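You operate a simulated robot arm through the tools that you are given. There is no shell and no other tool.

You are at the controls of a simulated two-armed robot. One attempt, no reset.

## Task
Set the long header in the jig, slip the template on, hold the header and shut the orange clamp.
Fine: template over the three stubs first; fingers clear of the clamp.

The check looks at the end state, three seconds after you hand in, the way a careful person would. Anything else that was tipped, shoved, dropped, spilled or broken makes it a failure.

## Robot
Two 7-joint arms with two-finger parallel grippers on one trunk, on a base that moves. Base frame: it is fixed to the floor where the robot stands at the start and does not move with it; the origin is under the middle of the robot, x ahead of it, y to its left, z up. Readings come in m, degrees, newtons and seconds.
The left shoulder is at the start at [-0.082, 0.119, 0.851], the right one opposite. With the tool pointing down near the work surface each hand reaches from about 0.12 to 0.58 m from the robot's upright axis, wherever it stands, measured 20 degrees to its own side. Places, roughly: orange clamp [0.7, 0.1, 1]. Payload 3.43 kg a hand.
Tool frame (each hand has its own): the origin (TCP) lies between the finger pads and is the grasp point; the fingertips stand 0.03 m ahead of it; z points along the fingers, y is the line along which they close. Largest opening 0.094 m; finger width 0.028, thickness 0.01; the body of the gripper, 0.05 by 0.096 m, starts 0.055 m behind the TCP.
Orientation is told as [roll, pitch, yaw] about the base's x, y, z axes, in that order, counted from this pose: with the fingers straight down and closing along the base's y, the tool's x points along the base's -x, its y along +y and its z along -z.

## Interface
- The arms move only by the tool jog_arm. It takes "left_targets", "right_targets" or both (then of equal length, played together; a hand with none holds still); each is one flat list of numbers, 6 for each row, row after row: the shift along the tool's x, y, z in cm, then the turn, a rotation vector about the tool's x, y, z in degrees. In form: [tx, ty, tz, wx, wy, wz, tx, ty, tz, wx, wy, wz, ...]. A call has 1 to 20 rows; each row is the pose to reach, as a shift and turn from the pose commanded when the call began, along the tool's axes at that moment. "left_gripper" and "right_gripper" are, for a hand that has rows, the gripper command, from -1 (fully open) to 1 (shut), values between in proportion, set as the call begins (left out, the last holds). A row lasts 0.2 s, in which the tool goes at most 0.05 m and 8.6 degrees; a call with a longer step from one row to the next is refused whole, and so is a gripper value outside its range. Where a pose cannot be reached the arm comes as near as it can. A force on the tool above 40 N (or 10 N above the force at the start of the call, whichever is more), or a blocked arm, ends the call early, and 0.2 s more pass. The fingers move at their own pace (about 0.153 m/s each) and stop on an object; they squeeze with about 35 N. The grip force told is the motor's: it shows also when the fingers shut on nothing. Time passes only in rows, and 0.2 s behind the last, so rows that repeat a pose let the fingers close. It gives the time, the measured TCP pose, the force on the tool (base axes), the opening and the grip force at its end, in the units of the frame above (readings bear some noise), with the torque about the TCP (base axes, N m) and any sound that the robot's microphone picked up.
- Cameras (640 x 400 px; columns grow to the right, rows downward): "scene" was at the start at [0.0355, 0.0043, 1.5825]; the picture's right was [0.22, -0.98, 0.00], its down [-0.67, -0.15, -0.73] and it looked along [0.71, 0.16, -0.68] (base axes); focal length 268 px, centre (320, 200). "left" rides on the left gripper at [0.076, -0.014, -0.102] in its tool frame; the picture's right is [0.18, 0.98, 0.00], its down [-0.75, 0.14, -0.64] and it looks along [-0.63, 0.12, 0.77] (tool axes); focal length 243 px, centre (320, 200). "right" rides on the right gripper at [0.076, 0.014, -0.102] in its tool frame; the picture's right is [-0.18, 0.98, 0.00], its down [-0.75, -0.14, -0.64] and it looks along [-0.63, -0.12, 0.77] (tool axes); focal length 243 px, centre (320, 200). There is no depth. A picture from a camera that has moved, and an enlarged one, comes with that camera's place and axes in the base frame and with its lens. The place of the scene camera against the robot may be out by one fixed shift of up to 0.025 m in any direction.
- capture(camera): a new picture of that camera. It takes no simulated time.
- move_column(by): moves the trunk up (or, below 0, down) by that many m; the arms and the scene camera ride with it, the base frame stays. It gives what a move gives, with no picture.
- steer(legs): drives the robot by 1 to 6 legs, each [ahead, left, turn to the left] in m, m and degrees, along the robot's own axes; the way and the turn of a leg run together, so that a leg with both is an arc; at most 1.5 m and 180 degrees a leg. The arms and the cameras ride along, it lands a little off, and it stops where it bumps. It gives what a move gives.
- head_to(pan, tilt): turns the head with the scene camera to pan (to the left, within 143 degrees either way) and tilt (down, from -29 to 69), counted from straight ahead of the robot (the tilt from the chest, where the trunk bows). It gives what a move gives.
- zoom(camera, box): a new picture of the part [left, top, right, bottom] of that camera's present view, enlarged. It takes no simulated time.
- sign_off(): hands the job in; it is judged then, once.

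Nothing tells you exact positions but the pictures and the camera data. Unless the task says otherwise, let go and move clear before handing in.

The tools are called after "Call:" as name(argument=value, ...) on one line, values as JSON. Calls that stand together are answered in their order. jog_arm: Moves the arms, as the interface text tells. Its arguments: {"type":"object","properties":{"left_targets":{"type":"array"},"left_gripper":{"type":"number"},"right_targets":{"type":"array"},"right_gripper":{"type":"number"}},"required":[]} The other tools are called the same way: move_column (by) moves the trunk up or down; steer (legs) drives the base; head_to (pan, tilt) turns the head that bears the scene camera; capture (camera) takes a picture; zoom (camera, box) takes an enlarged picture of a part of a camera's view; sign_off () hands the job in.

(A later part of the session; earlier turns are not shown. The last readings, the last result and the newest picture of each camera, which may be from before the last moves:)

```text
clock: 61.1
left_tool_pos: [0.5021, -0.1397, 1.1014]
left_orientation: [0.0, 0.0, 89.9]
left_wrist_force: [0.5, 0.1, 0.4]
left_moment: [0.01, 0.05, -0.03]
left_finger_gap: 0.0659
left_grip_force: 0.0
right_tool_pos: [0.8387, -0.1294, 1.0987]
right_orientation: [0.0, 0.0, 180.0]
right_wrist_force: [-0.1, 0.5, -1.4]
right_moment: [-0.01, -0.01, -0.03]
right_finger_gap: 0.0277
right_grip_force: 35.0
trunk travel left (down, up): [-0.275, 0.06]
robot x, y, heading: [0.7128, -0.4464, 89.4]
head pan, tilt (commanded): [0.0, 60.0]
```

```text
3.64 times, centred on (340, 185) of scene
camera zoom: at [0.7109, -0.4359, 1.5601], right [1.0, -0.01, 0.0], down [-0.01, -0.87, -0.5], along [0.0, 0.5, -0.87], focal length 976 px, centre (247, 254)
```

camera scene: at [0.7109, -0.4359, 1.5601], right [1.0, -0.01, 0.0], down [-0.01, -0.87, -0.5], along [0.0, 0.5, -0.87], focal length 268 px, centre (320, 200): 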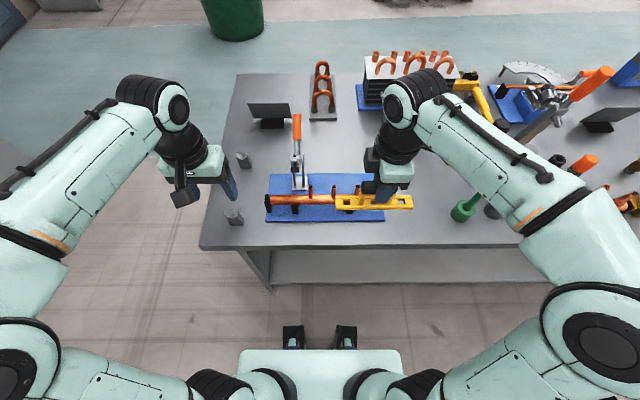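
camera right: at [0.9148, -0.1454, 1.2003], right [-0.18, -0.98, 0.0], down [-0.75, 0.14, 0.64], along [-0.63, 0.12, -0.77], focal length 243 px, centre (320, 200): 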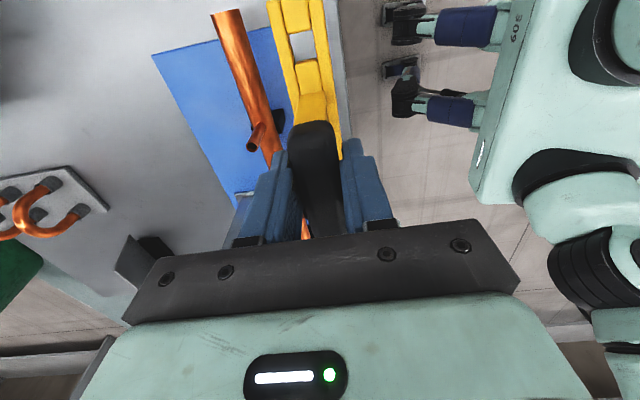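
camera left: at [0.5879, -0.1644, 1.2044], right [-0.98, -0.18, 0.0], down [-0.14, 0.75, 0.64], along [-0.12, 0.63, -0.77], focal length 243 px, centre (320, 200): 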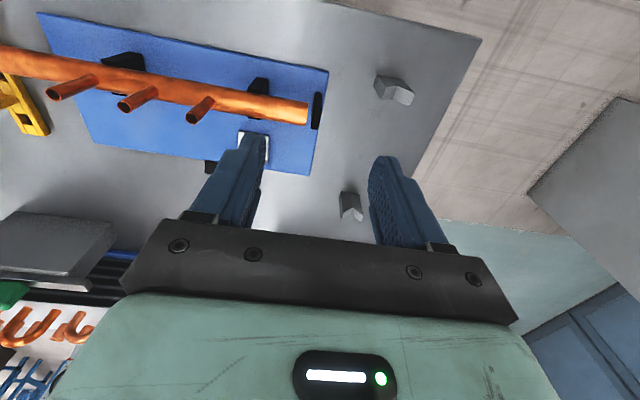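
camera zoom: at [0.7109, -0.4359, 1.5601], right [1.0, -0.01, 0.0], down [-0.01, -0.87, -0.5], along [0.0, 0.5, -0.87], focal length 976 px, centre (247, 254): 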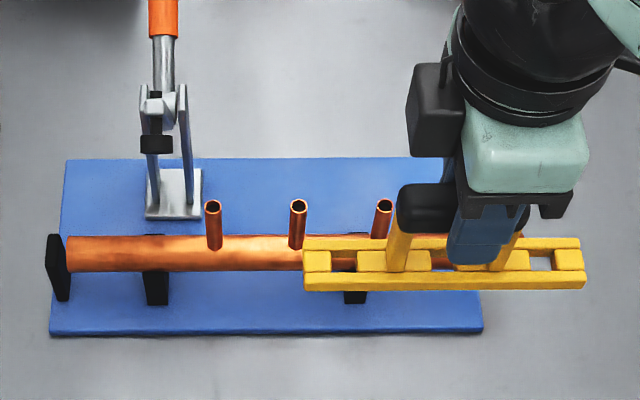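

I'll raise slightly and move the template over the header, kept 8 mm to the right of final so it stays clear of the clamp pad, then look through the hole at the stub.

Call:
jog_arm(right_targets=[0, 0, -2.2, 0, 0, 0, -2, -2, -2.2, 0, 0, 0, -4, -4, -2.2, 0, 0, 0, -6, -6, -2.2, 0, 0, 0, -7.28, -7.64, -2.2, 0, 0, 0, -7.28, -7.64, -2.2, 0, 0, 0])

Call:
capture(camera="right")

Call:
zoom(camera="right", box=[250, 0, 360, 80])

Call:
zoom(camera="scene", box=[255, 100, 425, 240])

Call:
capture(camera="left")

```text
clock: 62.5
left_tool_pos: [0.5027, -0.1399, 1.1015]
left_orientation: [-0.1, 0.0, 90.0]
left_wrist_force: [-0.1, -0.1, -0.7]
left_moment: [0.0, -0.01, -0.02]
left_finger_gap: 0.0658
left_grip_force: 0.1
right_tool_pos: [0.7674, -0.0532, 1.1209]
right_orientation: [0.0, -0.1, 179.9]
right_wrist_force: [0.1, -0.4, -1.2]
right_moment: [0.02, -0.01, 0.02]
right_finger_gap: 0.0278
right_grip_force: 35.2
trunk travel left (down, up): [-0.275, 0.06]
robot x, y, heading: [0.7139, -0.4476, 89.8]
head pan, tilt (commanded): [0.0, 60.0]
```

```text
taken
camera right: at [0.8425, -0.0688, 1.2226], right [-0.19, -0.98, 0.0], down [-0.75, 0.14, 0.64], along [-0.63, 0.12, -0.77], focal length 243 px, centre (320, 200)
```

right: 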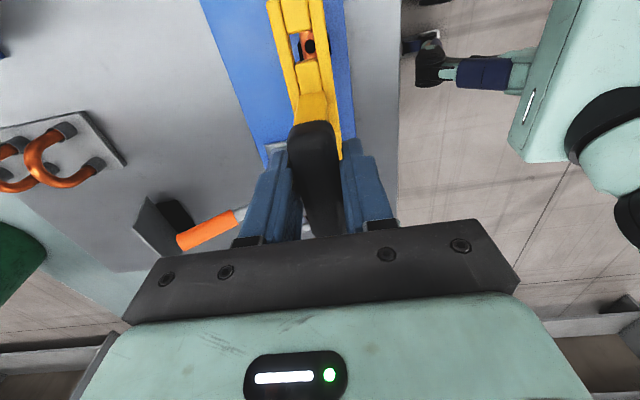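

```text
5.00 times, centred on (305, 40) of right
camera zoom: at [0.8425, -0.0688, 1.2226], right [-0.19, -0.98, 0.0], down [-0.75, 0.14, 0.64], along [-0.63, 0.12, -0.77], focal length 1213 px, centre (395, 1000)
```

zoom: 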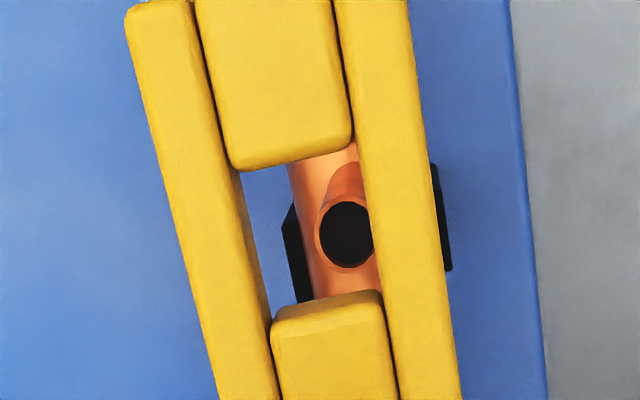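

```text
2.86 times, centred on (340, 170) of scene
camera zoom: at [0.711, -0.4364, 1.5601], right [1.0, -0.01, 0.0], down [-0.01, -0.87, -0.5], along [0.0, 0.5, -0.87], focal length 766 px, centre (263, 286)
```

zoom: 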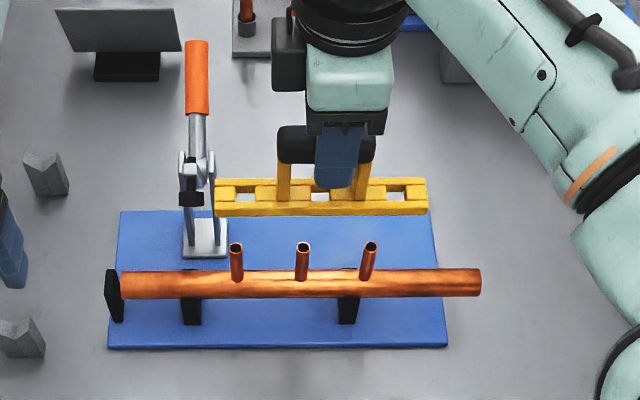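

```text
taken
camera left: at [0.518, -0.2151, 1.2042], right [-0.98, -0.18, 0.0], down [-0.14, 0.75, 0.64], along [-0.12, 0.63, -0.77], focal length 243 px, centre (320, 200)
```

left: 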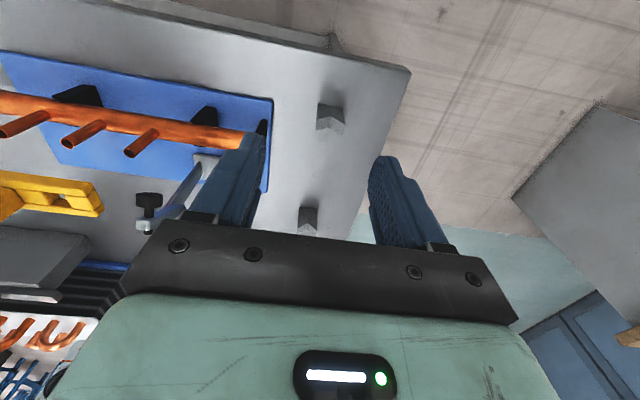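

Through the hole I see the stub clearly: it needs about 10.5 mm more toward −x and is centred in y. I'll descend to 1 cm above the stub tips while keeping 5 mm of clearance from the clamp pad.

Call:
jog_arm(right_targets=[-0.5, 0.03, 1.5, 0, 0, 0, -0.5, 0.03, 3.5, 0, 0, 0, -0.5, 0.03, 5.1, 0, 0, 0, -0.5, 0.03, 5.1, 0, 0, 0])

Call:
zoom(camera="right", box=[250, 0, 360, 80])

Call:
zoom(camera="scene", box=[255, 120, 425, 240])

Call:
zoom(camera="left", box=[0, 50, 280, 240])

```text
clock: 63.5
left_tool_pos: [0.5013, -0.1397, 1.1014]
left_orientation: [0.0, 0.0, 90.1]
left_wrist_force: [-0.2, -0.1, 1.3]
left_moment: [0.01, 0.02, 0.0]
left_finger_gap: 0.0659
left_grip_force: 0.1
right_tool_pos: [0.763, -0.0533, 1.0693]
right_orientation: [0.0, 0.0, 179.9]
right_wrist_force: [0.0, -0.5, -1.0]
right_moment: [-0.02, 0.0, 0.0]
right_finger_gap: 0.0278
right_grip_force: 34.9
trunk travel left (down, up): [-0.275, 0.06]
robot x, y, heading: [0.7156, -0.4398, 89.5]
head pan, tilt (commanded): [0.0, 60.0]
```

```text
5.00 times, centred on (305, 40) of right
camera zoom: at [0.838, -0.0687, 1.1713], right [-0.19, -0.98, 0.0], down [-0.75, 0.14, 0.64], along [-0.63, 0.12, -0.77], focal length 1213 px, centre (395, 1000)
```

zoom: 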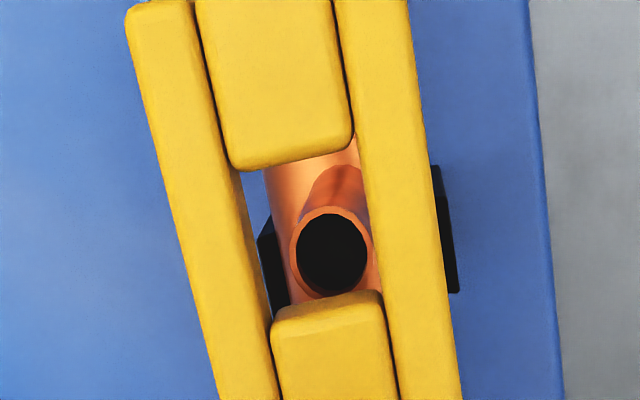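

```text
3.33 times, centred on (340, 180) of scene
camera zoom: at [0.7108, -0.4361, 1.5601], right [1.0, -0.01, 0.0], down [-0.01, -0.87, -0.5], along [0.0, 0.5, -0.87], focal length 894 px, centre (253, 267)
```

zoom: 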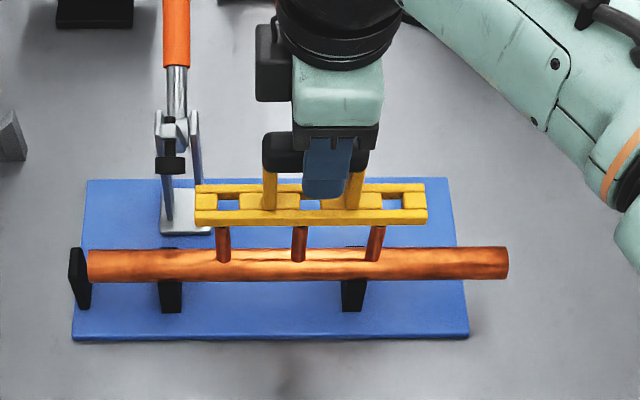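

```text
2.11 times, centred on (140, 145) of left
camera zoom: at [0.5177, -0.2149, 1.2041], right [-0.98, -0.18, 0.0], down [-0.14, 0.75, 0.64], along [-0.12, 0.63, -0.77], focal length 511 px, centre (699, 316)
```

zoom: 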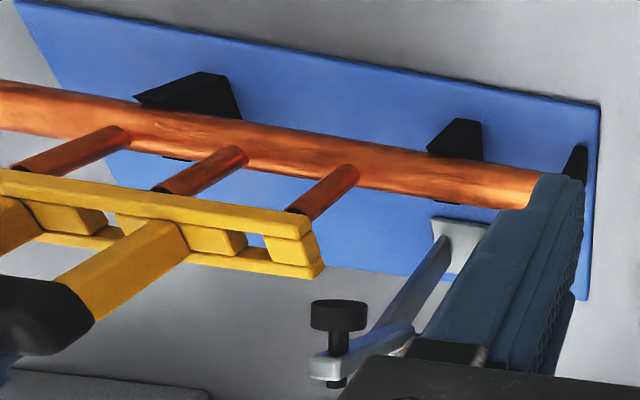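

The stub now needs about 5.7 mm in −x and 0.4 mm in y. I'll lower 5 mm so the bar is below the pad, then shift into line.

Call:
jog_arm(right_targets=[0, 0, 0.5, 0, 0, 0, -0.3, 0.02, 0.5, 0, 0, 0, -0.57, 0.04, 0.5, 0, 0, 0, -0.57, 0.04, 0.5, 0, 0, 0])

Call:
zoom(camera="right", box=[250, 0, 360, 80])

Call:
zoom(camera="scene", box=[275, 140, 375, 220])

Call:
zoom(camera="left", box=[0, 100, 180, 230])

```text
clock: 64.5
left_tool_pos: [0.5019, -0.139, 1.102]
left_orientation: [0.0, -0.1, 90.0]
left_wrist_force: [0.5, -0.9, -1.0]
left_moment: [0.02, 0.02, -0.01]
left_finger_gap: 0.066
left_grip_force: 0.1
right_tool_pos: [0.756, -0.0545, 1.0646]
right_orientation: [0.0, 0.0, 179.9]
right_wrist_force: [0.5, 0.4, -1.5]
right_moment: [-0.03, -0.02, 0.0]
right_finger_gap: 0.0279
right_grip_force: 34.9
trunk travel left (down, up): [-0.275, 0.06]
robot x, y, heading: [0.7109, -0.4426, 89.5]
head pan, tilt (commanded): [0.0, 60.0]
```

```text
5.00 times, centred on (305, 40) of right
camera zoom: at [0.8316, -0.0692, 1.1667], right [-0.19, -0.98, 0.0], down [-0.75, 0.14, 0.64], along [-0.63, 0.12, -0.77], focal length 1213 px, centre (395, 1000)
```

zoom: 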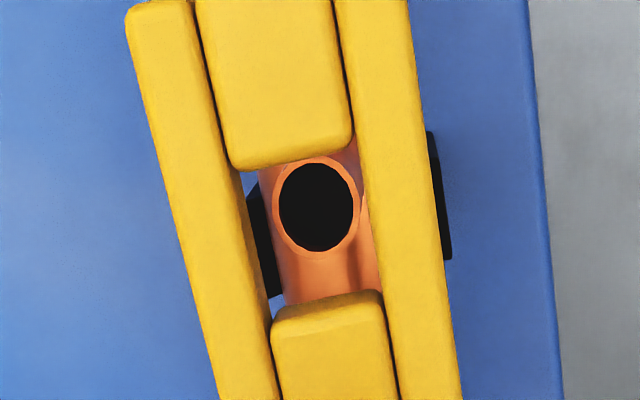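

```text
5.00 times, centred on (325, 180) of scene
camera zoom: at [0.7108, -0.436, 1.5601], right [1.0, -0.01, 0.0], down [-0.01, -0.87, -0.5], along [0.0, 0.5, -0.87], focal length 1341 px, centre (295, 300)
```

zoom: 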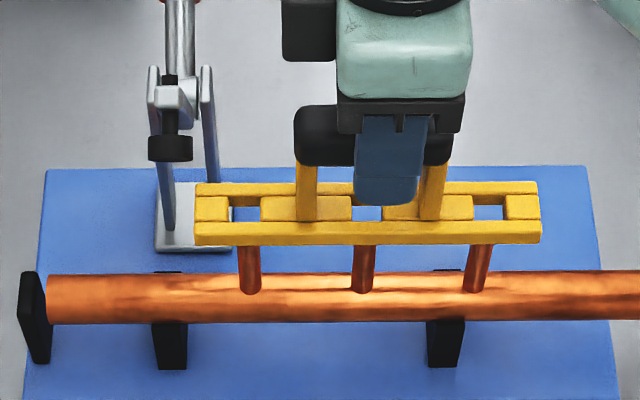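

```text
3.08 times, centred on (90, 165) of left
camera zoom: at [0.5177, -0.2148, 1.2041], right [-0.98, -0.18, 0.0], down [-0.14, 0.75, 0.64], along [-0.12, 0.63, -0.77], focal length 746 px, centre (1028, 308)
```

zoom: 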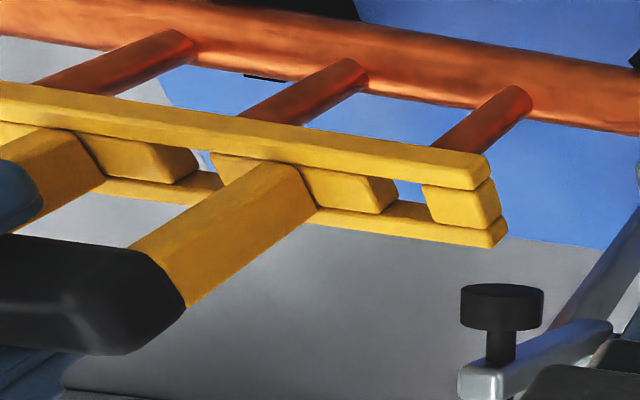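

By the right camera the stub is centred in the hole to within about 0.2 mm, and the scene view agrees for all three. Lowering 1 cm to engage the tips, watching the force.

Call:
jog_arm(right_targets=[0, 0, 0.3, 0, 0, 0, 0, 0, 0.6, 0, 0, 0, 0, 0, 0.8, 0, 0, 0, 0, 0, 1.0, 0, 0, 0, 0, 0, 1.0, 0, 0, 0])

Call:
zoom(camera="right", box=[250, 0, 360, 80])

Call:
zoom(camera="scene", box=[275, 140, 375, 220])

Call:
zoom(camera="left", box=[0, 100, 180, 230])

```text
clock: 65.7
left_tool_pos: [0.5005, -0.1398, 1.1015]
left_orientation: [-0.1, 0.0, 90.0]
left_wrist_force: [-0.5, -0.6, 0.0]
left_moment: [0.03, 0.0, 0.02]
left_finger_gap: 0.0655
left_grip_force: 0.1
right_tool_pos: [0.7576, -0.0537, 1.0545]
right_orientation: [0.0, 0.0, 179.8]
right_wrist_force: [0.3, -0.3, -0.2]
right_moment: [-0.02, -0.03, 0.0]
right_finger_gap: 0.0277
right_grip_force: 34.5
trunk travel left (down, up): [-0.275, 0.06]
robot x, y, heading: [0.7119, -0.4426, 89.2]
head pan, tilt (commanded): [0.0, 60.0]
```

```text
5.00 times, centred on (305, 40) of right
camera zoom: at [0.8319, -0.069, 1.1565], right [-0.19, -0.98, 0.0], down [-0.75, 0.14, 0.64], along [-0.63, 0.12, -0.77], focal length 1213 px, centre (395, 1000)
```

zoom: 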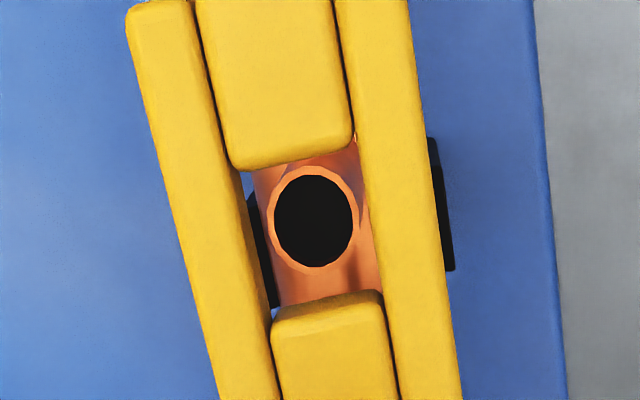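

```text
5.00 times, centred on (325, 180) of scene
camera zoom: at [0.7108, -0.436, 1.5601], right [1.0, -0.01, 0.0], down [-0.01, -0.87, -0.5], along [0.0, 0.5, -0.87], focal length 1341 px, centre (295, 300)
```

zoom: 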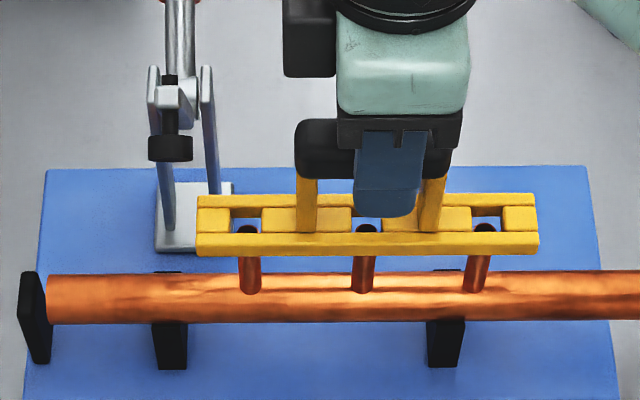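

```text
3.08 times, centred on (90, 165) of left
camera zoom: at [0.5177, -0.2148, 1.2041], right [-0.98, -0.18, 0.0], down [-0.14, 0.75, 0.64], along [-0.12, 0.63, -0.77], focal length 746 px, centre (1028, 308)
```

zoom: 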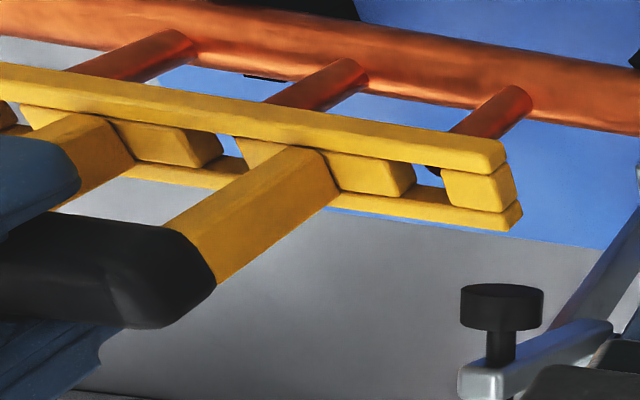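

Tips are centred in all three holes and just entering. Continuing down another centimetre.

Call:
jog_arm(right_targets=[0, 0, 0.3, 0, 0, 0, 0, 0, 0.6, 0, 0, 0, 0, 0, 1.0, 0, 0, 0, 0, 0, 1.0, 0, 0, 0])

Call:
zoom(camera="right", box=[250, 0, 360, 80])

Call:
zoom(camera="scene", box=[275, 140, 375, 220])

```text
clock: 66.7
left_tool_pos: [0.5018, -0.1402, 1.1016]
left_orientation: [0.0, 0.1, 90.0]
left_wrist_force: [-1.0, 0.0, 0.5]
left_moment: [0.07, -0.03, 0.02]
left_finger_gap: 0.0658
left_grip_force: 0.1
right_tool_pos: [0.7558, -0.0523, 1.0448]
right_orientation: [-0.1, 0.0, 179.9]
right_wrist_force: [0.2, 0.0, -1.8]
right_moment: [0.0, -0.02, 0.01]
right_finger_gap: 0.0279
right_grip_force: 34.6
trunk travel left (down, up): [-0.275, 0.06]
robot x, y, heading: [0.7118, -0.4449, 89.5]
head pan, tilt (commanded): [0.0, 60.0]
```

```text
5.00 times, centred on (305, 40) of right
camera zoom: at [0.8314, -0.0689, 1.1466], right [-0.19, -0.98, 0.0], down [-0.75, 0.14, 0.64], along [-0.63, 0.12, -0.77], focal length 1213 px, centre (395, 1000)
```

zoom: 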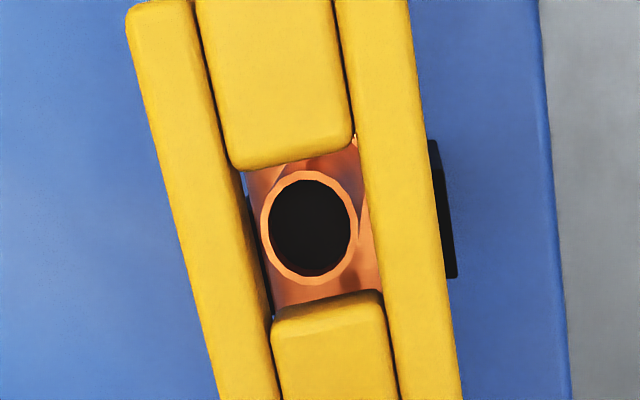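

```text
5.00 times, centred on (325, 180) of scene
camera zoom: at [0.7108, -0.436, 1.5601], right [1.0, -0.01, 0.0], down [-0.01, -0.87, -0.5], along [0.0, 0.5, -0.87], focal length 1341 px, centre (295, 300)
```

zoom: 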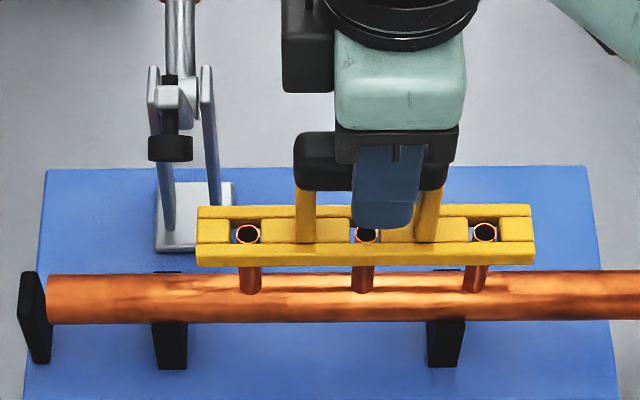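

All three stubs are through the holes. I'll continue down 3 cm with a 0.5 mm centring tweak.

Call:
jog_arm(right_targets=[0.05, 0, 0.5, 0, 0, 0, 0.05, 0, 1.2, 0, 0, 0, 0.05, 0, 2.0, 0, 0, 0, 0.05, 0, 2.6, 0, 0, 0, 0.05, 0, 3.0, 0, 0, 0, 0.05, 0, 3.0, 0, 0, 0])

Call:
zoom(camera="right", box=[250, 0, 360, 80])

Call:
zoom(camera="scene", box=[275, 140, 375, 220])

Call:
zoom(camera="left", box=[0, 80, 180, 230])

```text
clock: 68.1
left_tool_pos: [0.5016, -0.1395, 1.1007]
left_orientation: [0.0, 0.0, 90.0]
left_wrist_force: [-0.5, -0.1, -0.2]
left_moment: [0.01, -0.02, 0.0]
left_finger_gap: 0.0657
left_grip_force: 0.1
right_tool_pos: [0.7563, -0.0533, 1.0143]
right_orientation: [-0.1, -0.1, 179.8]
right_wrist_force: [0.0, 0.2, -1.1]
right_moment: [0.03, 0.02, -0.01]
right_finger_gap: 0.0277
right_grip_force: 34.6
trunk travel left (down, up): [-0.275, 0.06]
robot x, y, heading: [0.7125, -0.4444, 89.7]
head pan, tilt (commanded): [0.0, 60.0]
```

```text
5.00 times, centred on (305, 40) of right
camera zoom: at [0.8318, -0.0688, 1.116], right [-0.19, -0.98, 0.0], down [-0.75, 0.14, 0.64], along [-0.63, 0.12, -0.77], focal length 1213 px, centre (395, 1000)
```

zoom: 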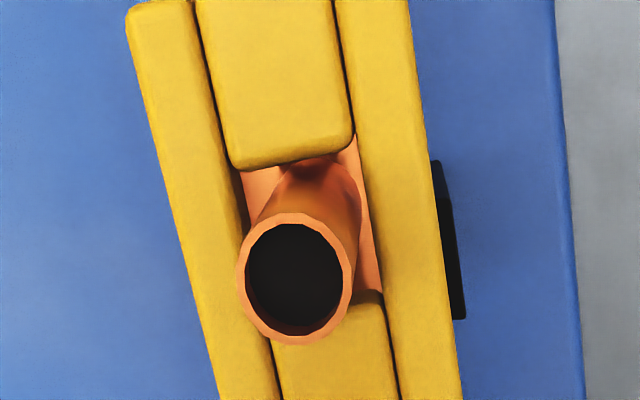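

```text
5.00 times, centred on (325, 180) of scene
camera zoom: at [0.7108, -0.436, 1.5601], right [1.0, -0.01, 0.0], down [-0.01, -0.87, -0.5], along [0.0, 0.5, -0.87], focal length 1341 px, centre (295, 300)
```

zoom: 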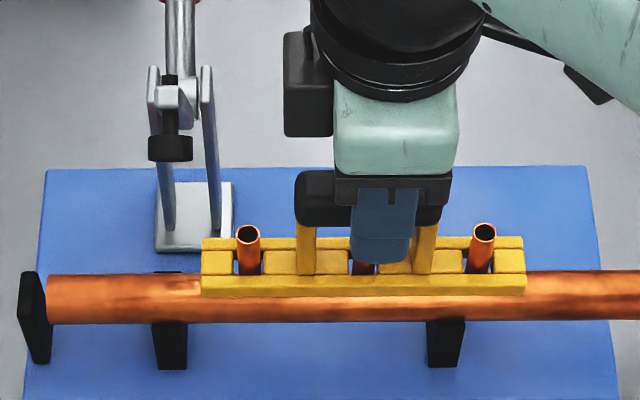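

```text
2.67 times, centred on (90, 155) of left
camera zoom: at [0.5177, -0.2148, 1.2041], right [-0.98, -0.18, 0.0], down [-0.14, 0.75, 0.64], along [-0.12, 0.63, -0.77], focal length 647 px, centre (933, 320)
```

zoom: 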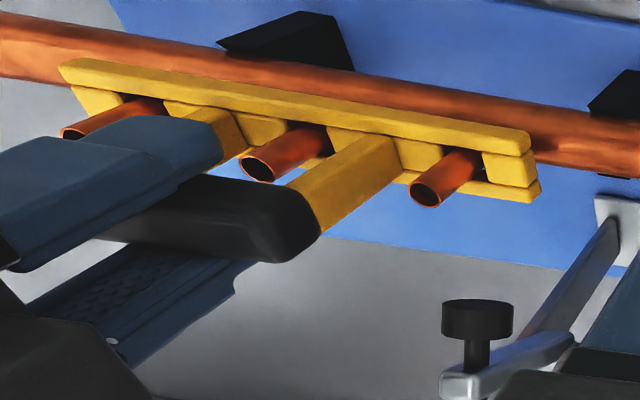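

Nearly down, still no contact. Lowering in small steps to seat the bar on the pipe.

Call:
jog_arm(right_targets=[0, 0, 0.2, 0, 0, 0, 0, 0, 0.3, 0, 0, 0, 0, 0, 0.3, 0, 0, 0])

Call:
jog_arm(right_targets=[0, 0, 0.1, 0, 0, 0, 0, 0, 0.15, 0, 0, 0, 0, 0, 0.15, 0, 0, 0])

```text
clock: 68.9
left_tool_pos: [0.5021, -0.1403, 1.1016]
left_orientation: [0.0, 0.0, 90.0]
left_wrist_force: [-0.6, -0.3, 0.6]
left_moment: [0.02, -0.02, 0.01]
left_finger_gap: 0.066
left_grip_force: 0.0
right_tool_pos: [0.7554, -0.0538, 1.0112]
right_orientation: [0.0, 0.0, 179.9]
right_wrist_force: [0.5, -0.3, -0.6]
right_moment: [0.01, 0.0, 0.01]
right_finger_gap: 0.0277
right_grip_force: 34.8
trunk travel left (down, up): [-0.275, 0.06]
robot x, y, heading: [0.7137, -0.4454, 89.5]
head pan, tilt (commanded): [0.0, 60.0]
```

```text
clock: 69.7
left_tool_pos: [0.5028, -0.1394, 1.1012]
left_orientation: [-0.1, 0.0, 90.0]
left_wrist_force: [0.1, -0.2, -0.2]
left_moment: [-0.01, -0.02, 0.0]
left_finger_gap: 0.0655
left_grip_force: 0.1
right_tool_pos: [0.7563, -0.0532, 1.0098]
right_orientation: [-0.1, 0.1, 179.9]
right_wrist_force: [0.4, -0.3, -0.7]
right_moment: [0.03, -0.03, 0.03]
right_finger_gap: 0.0276
right_grip_force: 34.5
trunk travel left (down, up): [-0.275, 0.06]
robot x, y, heading: [0.714, -0.4435, 89.3]
head pan, tilt (commanded): [0.0, 60.0]
```

Call:
jog_arm(right_targets=[0, 0, 0.1, 0, 0, 0, 0, 0, 0.15, 0, 0, 0, 0, 0, 0.15, 0, 0, 0])

Call:
jog_arm(right_targets=[0, 0, 0.1, 0, 0, 0, 0, 0, 0.15, 0, 0, 0, 0, 0, 0.15, 0, 0, 0])

Call:
zoom(camera="scene", box=[275, 140, 375, 220])

Call:
zoom(camera="left", box=[0, 80, 180, 230])

```text
clock: 70.5
left_tool_pos: [0.5022, -0.1395, 1.1023]
left_orientation: [-0.1, 0.0, 89.9]
left_wrist_force: [-0.1, 0.6, 0.6]
left_moment: [0.0, 0.01, -0.02]
left_finger_gap: 0.0659
left_grip_force: 0.1
right_tool_pos: [0.7558, -0.0537, 1.0079]
right_orientation: [0.0, 0.0, 179.9]
right_wrist_force: [-0.2, -0.1, -2.0]
right_moment: [-0.01, 0.02, 0.01]
right_finger_gap: 0.0276
right_grip_force: 35.4
trunk travel left (down, up): [-0.275, 0.06]
robot x, y, heading: [0.7117, -0.4431, 89.6]
head pan, tilt (commanded): [0.0, 60.0]
```

```text
clock: 71.3
left_tool_pos: [0.5027, -0.1389, 1.1008]
left_orientation: [0.1, 0.0, 90.0]
left_wrist_force: [0.2, 0.0, 0.2]
left_moment: [0.0, 0.0, 0.01]
left_finger_gap: 0.0658
left_grip_force: 0.0
right_tool_pos: [0.7559, -0.055, 1.007]
right_orientation: [0.0, -0.2, 179.9]
right_wrist_force: [0.2, 0.5, -1.6]
right_moment: [0.02, 0.0, 0.0]
right_finger_gap: 0.0277
right_grip_force: 34.5
trunk travel left (down, up): [-0.275, 0.06]
robot x, y, heading: [0.7108, -0.4417, 89.4]
head pan, tilt (commanded): [0.0, 60.0]
```

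```text
5.00 times, centred on (325, 180) of scene
camera zoom: at [0.7108, -0.436, 1.5601], right [1.0, -0.01, 0.0], down [-0.01, -0.87, -0.5], along [0.0, 0.5, -0.87], focal length 1341 px, centre (295, 300)
```

zoom: 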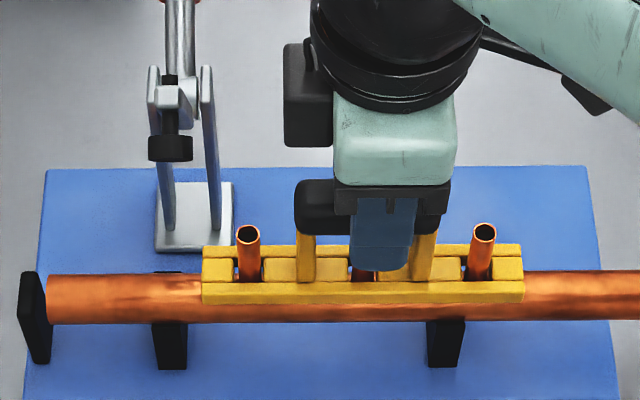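

```text
2.67 times, centred on (90, 155) of left
camera zoom: at [0.5177, -0.2148, 1.2041], right [-0.98, -0.18, 0.0], down [-0.14, 0.75, 0.64], along [-0.12, 0.63, -0.77], focal length 647 px, centre (933, 320)
```

zoom: 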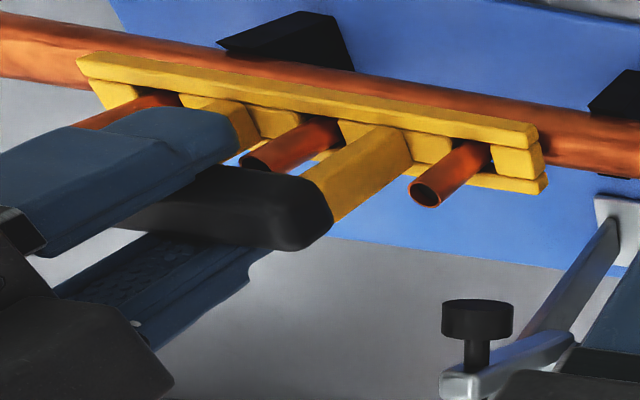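

Still hanging free; a few more millimetre steps.

Call:
jog_arm(right_targets=[0, 0, 0.1, 0, 0, 0, 0, 0, 0.2, 0, 0, 0, 0, 0, 0.2, 0, 0, 0])

Call:
jog_arm(right_targets=[0, 0, 0.1, 0, 0, 0, 0, 0, 0.2, 0, 0, 0, 0, 0, 0.2, 0, 0, 0])

Call:
jog_arm(right_targets=[0, 0, 0.1, 0, 0, 0, 0, 0, 0.15, 0, 0, 0, 0, 0, 0.15, 0, 0, 0])

```text
clock: 72.1
left_tool_pos: [0.5026, -0.139, 1.1006]
left_orientation: [0.0, 0.1, 90.0]
left_wrist_force: [0.3, 0.1, -0.3]
left_moment: [-0.01, 0.02, -0.04]
left_finger_gap: 0.066
left_grip_force: 0.0
right_tool_pos: [0.7569, -0.0545, 1.0049]
right_orientation: [0.1, 0.0, 179.8]
right_wrist_force: [0.6, 0.2, -1.9]
right_moment: [0.0, 0.02, 0.0]
right_finger_gap: 0.0277
right_grip_force: 35.0
trunk travel left (down, up): [-0.275, 0.06]
robot x, y, heading: [0.7141, -0.4444, 89.8]
head pan, tilt (commanded): [0.0, 60.0]
```

```text
clock: 72.9
left_tool_pos: [0.5019, -0.1401, 1.101]
left_orientation: [0.0, 0.0, 90.1]
left_wrist_force: [-0.3, 0.7, -0.6]
left_moment: [-0.02, 0.02, 0.03]
left_finger_gap: 0.0661
left_grip_force: 0.2
right_tool_pos: [0.7559, -0.0558, 1.0023]
right_orientation: [-0.1, 0.0, 180.0]
right_wrist_force: [0.2, -0.6, -1.4]
right_moment: [0.04, 0.0, -0.02]
right_finger_gap: 0.0277
right_grip_force: 35.0
trunk travel left (down, up): [-0.275, 0.06]
robot x, y, heading: [0.7114, -0.45, 89.5]
head pan, tilt (commanded): [0.0, 60.0]
```

```text
clock: 73.7
left_tool_pos: [0.5015, -0.1401, 1.1004]
left_orientation: [0.0, 0.0, 90.0]
left_wrist_force: [-0.7, 0.5, 0.0]
left_moment: [0.0, 0.01, 0.02]
left_finger_gap: 0.0657
left_grip_force: 0.1
right_tool_pos: [0.7567, -0.0535, 1.0015]
right_orientation: [0.1, 0.0, 179.9]
right_wrist_force: [0.4, 0.2, 1.5]
right_moment: [-0.02, 0.05, 0.03]
right_finger_gap: 0.0275
right_grip_force: 34.9
trunk travel left (down, up): [-0.275, 0.06]
robot x, y, heading: [0.7123, -0.4461, 89.8]
head pan, tilt (commanded): [0.0, 60.0]
```

Contact: the vertical force turned from about −1.4 to +1.5 N, so the bar rests on the pipe. Releasing the template.

Call:
jog_arm(right_targets=[0, 0, 0, 0, 0, 0, 0, 0, 0, 0, 0, 0, 0, 0, 0, 0, 0, 0], right_gripper=-0.2)

Call:
zoom(camera="scene", box=[275, 140, 375, 220])

Call:
zoom(camera="left", box=[0, 80, 180, 230])

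Call:
capture(camera="right")

```text
clock: 74.5
left_tool_pos: [0.5021, -0.1397, 1.1007]
left_orientation: [0.0, 0.0, 90.0]
left_wrist_force: [0.6, 0.5, -0.4]
left_moment: [0.0, 0.03, 0.01]
left_finger_gap: 0.0658
left_grip_force: 0.1
right_tool_pos: [0.7549, -0.0537, 1.0015]
right_orientation: [0.0, 0.0, 180.0]
right_wrist_force: [-0.3, -0.2, -0.2]
right_moment: [-0.02, 0.02, -0.01]
right_finger_gap: 0.0563
right_grip_force: 0.0
trunk travel left (down, up): [-0.275, 0.06]
robot x, y, heading: [0.7116, -0.4441, 89.6]
head pan, tilt (commanded): [0.0, 60.0]
```

```text
5.00 times, centred on (325, 180) of scene
camera zoom: at [0.7108, -0.4361, 1.5601], right [1.0, -0.01, 0.0], down [-0.01, -0.87, -0.5], along [0.0, 0.5, -0.87], focal length 1341 px, centre (295, 300)
```

zoom: 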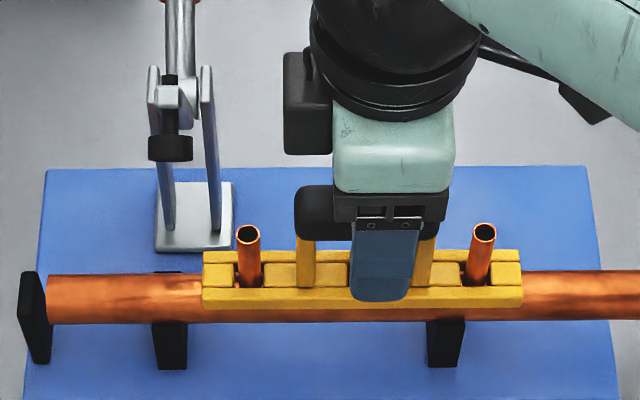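

```text
2.67 times, centred on (90, 155) of left
camera zoom: at [0.5177, -0.2149, 1.2041], right [-0.98, -0.18, 0.0], down [-0.14, 0.75, 0.64], along [-0.12, 0.63, -0.77], focal length 647 px, centre (933, 320)
```

zoom: 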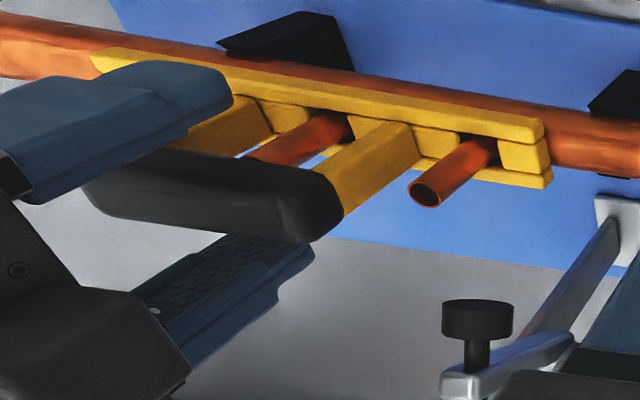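

```text
taken
camera right: at [0.8317, -0.0691, 1.1034], right [-0.19, -0.98, 0.0], down [-0.75, 0.14, 0.64], along [-0.63, 0.12, -0.77], focal length 243 px, centre (320, 200)
```

right: 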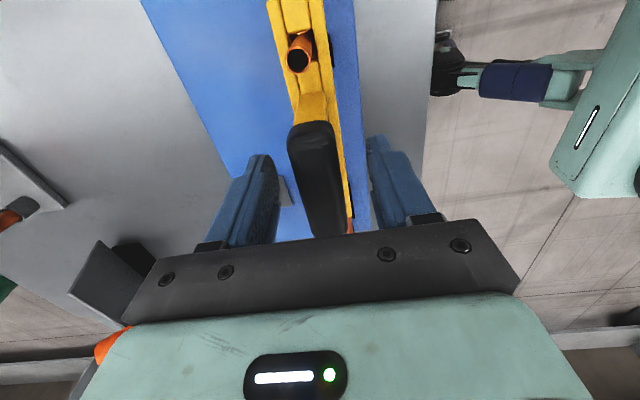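

The template sits on the header over all three stubs. I'll raise the right hand clear, move along to the free right end of the header, and check alignment before gripping it there.

Call:
jog_arm(right_targets=[0, 0, -2, 0, 0, 0, 0, 0, -5, 0, 0, 0, 0, 0, -8, 0, 0, 0, 4.5, 0, -8, 0, 0, 0, 9, 0, -8, 0, 0, 0, 12.9, 0, -8, 0, 0, 0, 12.9, 0, -4, 0, 0, 0, 12.9, 0, 0, 0, 0, 0, 12.9, 0, 0, 0, 0, 0])

Call:
capture(camera="right")

Call:
zoom(camera="right", box=[240, 0, 400, 240])

Call:
zoom(camera="scene", box=[260, 120, 440, 240])

```text
clock: 76.5
left_tool_pos: [0.5022, -0.1387, 1.1009]
left_orientation: [0.0, 0.1, 90.0]
left_wrist_force: [-0.5, 0.2, -0.2]
left_moment: [0.01, -0.01, 0.01]
left_finger_gap: 0.0658
left_grip_force: 0.0
right_tool_pos: [0.8847, -0.0552, 1.0002]
right_orientation: [0.1, 0.0, 179.9]
right_wrist_force: [-0.1, 0.3, -0.3]
right_moment: [0.0, 0.0, 0.02]
right_finger_gap: 0.0564
right_grip_force: 0.1
trunk travel left (down, up): [-0.275, 0.06]
robot x, y, heading: [0.7132, -0.4465, 89.4]
head pan, tilt (commanded): [0.0, 60.0]
```

```text
taken
camera right: at [0.9608, -0.0695, 1.1031], right [-0.19, -0.98, 0.0], down [-0.75, 0.14, 0.64], along [-0.63, 0.12, -0.77], focal length 243 px, centre (320, 200)
```

right: 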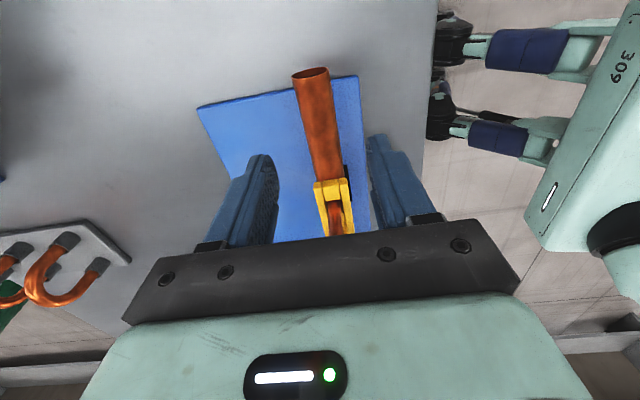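

```text
1.67 times, centred on (320, 120) of right
camera zoom: at [0.9608, -0.0695, 1.1031], right [-0.19, -0.98, 0.0], down [-0.75, 0.14, 0.64], along [-0.63, 0.12, -0.77], focal length 404 px, centre (320, 333)
```

zoom: 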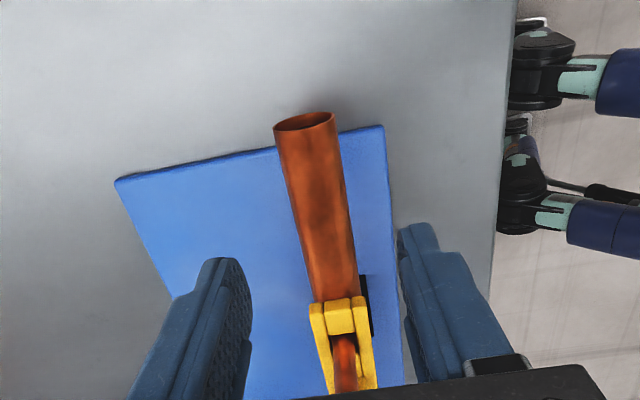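

```text
3.33 times, centred on (350, 180) of scene
camera zoom: at [0.7106, -0.4363, 1.5601], right [1.0, -0.01, 0.0], down [-0.01, -0.87, -0.5], along [0.0, 0.5, -0.87], focal length 894 px, centre (220, 267)
```

zoom: 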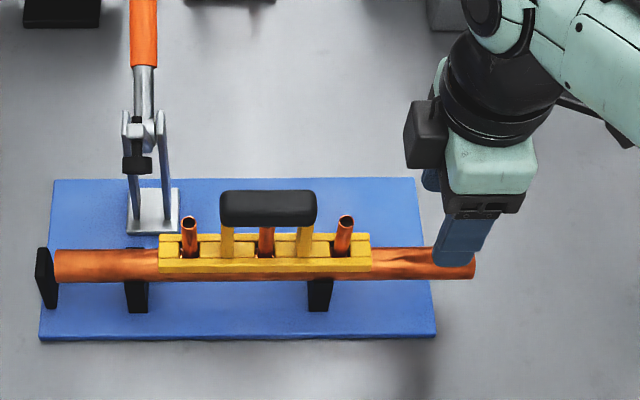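

The pipe lies centred between the fingers. I'll lower to grip height on the header's right end.

Call:
jog_arm(right_targets=[0, 0, 3, 0, 0, 0, 0, 0, 6, 0, 0, 0, 0, 0, 7.8, 0, 0, 0, 0, 0, 7.8, 0, 0, 0])

Call:
capture(camera="right")

Call:
zoom(camera="scene", box=[260, 120, 440, 240])

```text
clock: 77.5
left_tool_pos: [0.5018, -0.1404, 1.1009]
left_orientation: [0.1, -0.1, 90.0]
left_wrist_force: [-0.3, 0.2, -0.8]
left_moment: [0.02, 0.02, 0.02]
left_finger_gap: 0.0656
left_grip_force: 0.1
right_tool_pos: [0.8844, -0.0542, 0.9237]
right_orientation: [0.0, 0.0, 179.8]
right_wrist_force: [0.6, -0.6, -0.5]
right_moment: [0.0, 0.02, 0.01]
right_finger_gap: 0.0567
right_grip_force: 0.0
trunk travel left (down, up): [-0.275, 0.06]
robot x, y, heading: [0.7145, -0.4463, 89.4]
head pan, tilt (commanded): [0.0, 60.0]
```

```text
taken
camera right: at [0.9607, -0.0695, 1.0254], right [-0.19, -0.98, 0.0], down [-0.75, 0.14, 0.64], along [-0.63, 0.12, -0.77], focal length 243 px, centre (320, 200)
```

right: 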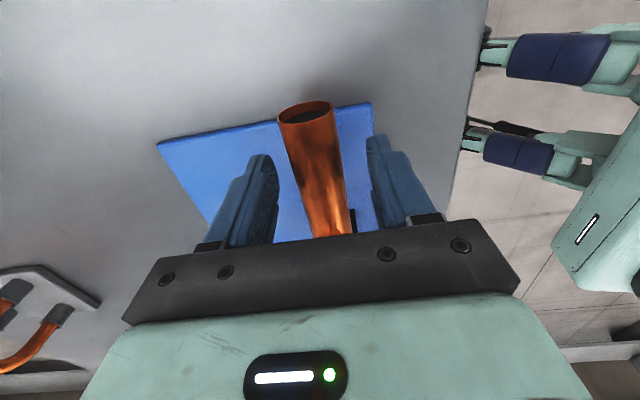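

```text
3.33 times, centred on (350, 180) of scene
camera zoom: at [0.7108, -0.4362, 1.5601], right [1.0, -0.01, 0.0], down [-0.01, -0.87, -0.5], along [0.0, 0.5, -0.87], focal length 894 px, centre (220, 267)
```

zoom: 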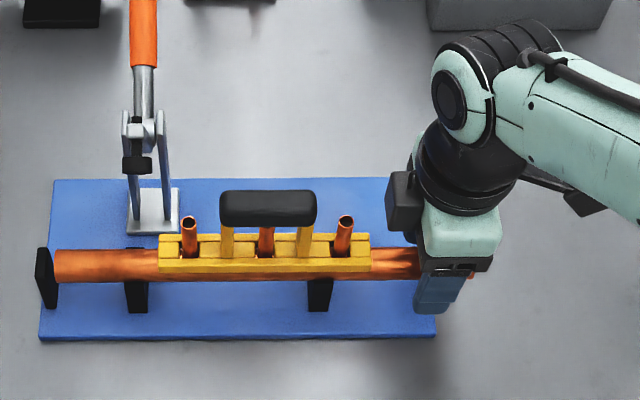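

Well aligned; a 0.6 mm tweak and then I'll close the right gripper on the header end.

Call:
jog_arm(right_targets=[0, 0.05, 0, 0, 0, 0, 0, 0.05, 0, 0, 0, 0])

Call:
jog_arm(right_targets=[0, 0, 0, 0, 0, 0, 0, 0, 0, 0, 0, 0, 0, 0, 0, 0, 0, 0], right_gripper=1)

Call:
zoom(camera="scene", box=[260, 120, 440, 240])

Call:
capture(camera="left")

```text
clock: 78.1
left_tool_pos: [0.5024, -0.1404, 1.1015]
left_orientation: [0.0, 0.1, 90.0]
left_wrist_force: [-0.4, 0.1, 0.6]
left_moment: [0.0, 0.0, 0.02]
left_finger_gap: 0.066
left_grip_force: 0.1
right_tool_pos: [0.8859, -0.0548, 0.9248]
right_orientation: [0.1, 0.0, 179.9]
right_wrist_force: [0.4, -0.6, -0.4]
right_moment: [0.02, -0.01, -0.01]
right_finger_gap: 0.0565
right_grip_force: 0.0
trunk travel left (down, up): [-0.275, 0.06]
robot x, y, heading: [0.7124, -0.4432, 89.2]
head pan, tilt (commanded): [0.0, 60.0]
```

```text
clock: 78.9
left_tool_pos: [0.5014, -0.1391, 1.1012]
left_orientation: [0.1, 0.1, 90.0]
left_wrist_force: [0.4, 0.6, -0.1]
left_moment: [0.01, 0.02, -0.04]
left_finger_gap: 0.0661
left_grip_force: 0.1
right_tool_pos: [0.8858, -0.054, 0.9239]
right_orientation: [-0.2, 0.0, 180.0]
right_wrist_force: [0.2, 3.8, 1.9]
right_moment: [-0.01, 0.01, 0.06]
right_finger_gap: 0.0256
right_grip_force: 34.8
trunk travel left (down, up): [-0.275, 0.06]
robot x, y, heading: [0.7145, -0.445, 89.3]
head pan, tilt (commanded): [0.0, 60.0]
```

```text
3.33 times, centred on (350, 180) of scene
camera zoom: at [0.7108, -0.4357, 1.5601], right [1.0, -0.01, 0.0], down [-0.01, -0.87, -0.5], along [0.0, 0.5, -0.87], focal length 894 px, centre (220, 267)
```

zoom: 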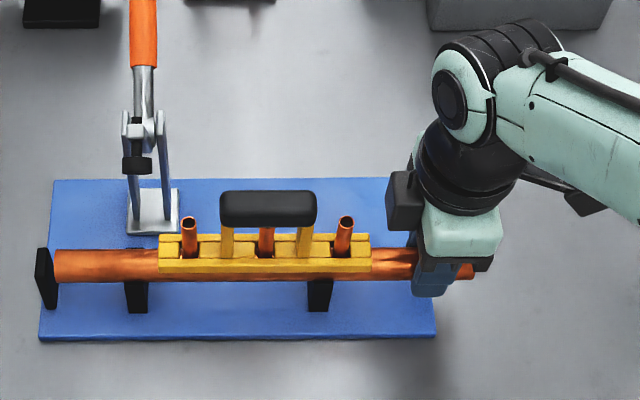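

```text
taken
camera left: at [0.5178, -0.2146, 1.2041], right [-0.98, -0.18, 0.0], down [-0.14, 0.75, 0.64], along [-0.12, 0.63, -0.77], focal length 243 px, centre (320, 200)
```

left: 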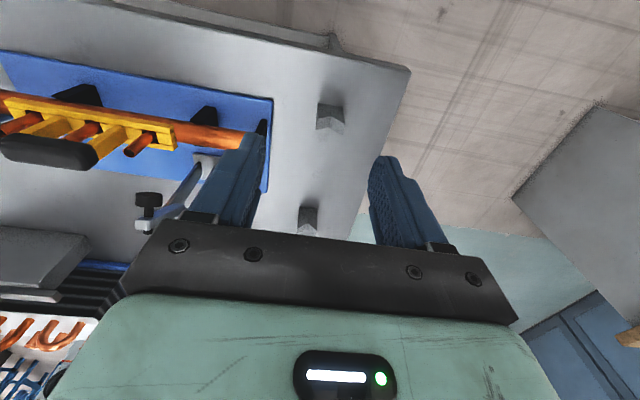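

The header end is held. I'll ease the small sideways load, and bring the left camera above the clamp to measure the clearance between the pad and the template's end.

Call:
jog_arm(left_targets=[-1.2, -3.5, -2.4, 0, 0, 0, -2.4, -7, -4.7, 0, 0, 0, -3.6, -10.5, -4.7, 0, 0, 0, -4.7, -13.9, -4.7, 0, 0, 0, -4.7, -13.9, -4.7, 0, 0, 0], right_targets=[0, -0.04, 0, 0, 0, 0, 0, -0.04, 0, 0, 0, 0, 0, -0.04, 0, 0, 0, 0, 0, -0.04, 0, 0, 0, 0, 0, -0.04, 0, 0, 0, 0])

Call:
capture(camera="left")

Call:
zoom(camera="left", box=[240, 80, 370, 220])

Call:
capture(camera="right")

```text
clock: 80.1
left_tool_pos: [0.6403, -0.0904, 1.1481]
left_orientation: [0.0, 0.1, 90.0]
left_wrist_force: [-0.5, -0.2, 0.3]
left_moment: [0.0, 0.04, 0.0]
left_finger_gap: 0.0658
left_grip_force: 0.1
right_tool_pos: [0.8844, -0.052, 0.9235]
right_orientation: [-0.2, 0.0, 179.9]
right_wrist_force: [0.8, 2.5, 4.6]
right_moment: [-0.01, 0.36, 0.13]
right_finger_gap: 0.0254
right_grip_force: 35.0
trunk travel left (down, up): [-0.275, 0.06]
robot x, y, heading: [0.7106, -0.4446, 89.5]
head pan, tilt (commanded): [0.0, 60.0]
```

```text
taken
camera left: at [0.6561, -0.1667, 1.2509], right [-0.98, -0.18, 0.0], down [-0.14, 0.75, 0.64], along [-0.12, 0.63, -0.77], focal length 243 px, centre (320, 200)
```

left: 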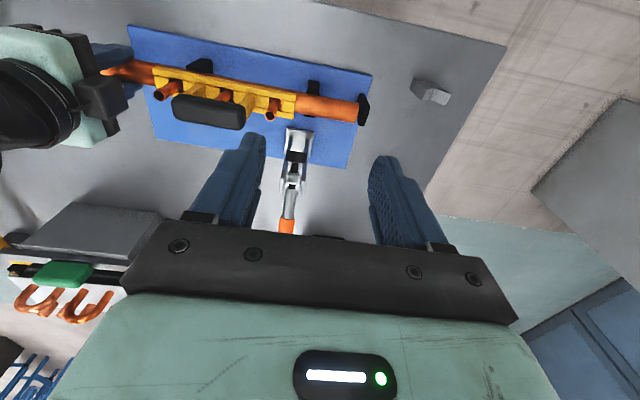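

```text
2.86 times, centred on (305, 150) of left
camera zoom: at [0.6561, -0.1667, 1.2509], right [-0.98, -0.18, 0.0], down [-0.14, 0.75, 0.64], along [-0.12, 0.63, -0.77], focal length 693 px, centre (363, 343)
```

zoom: 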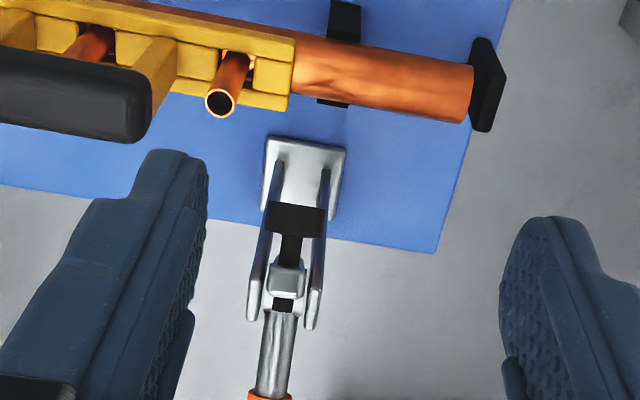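

```text
taken
camera right: at [0.9608, -0.0691, 1.0258], right [-0.19, -0.98, 0.0], down [-0.75, 0.14, 0.64], along [-0.63, 0.12, -0.77], focal length 243 px, centre (320, 200)
```

right: 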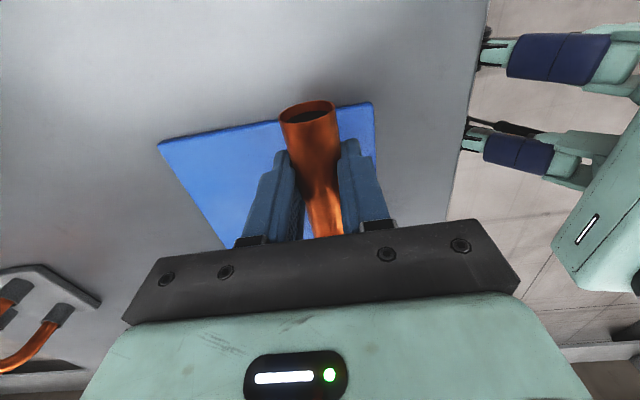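

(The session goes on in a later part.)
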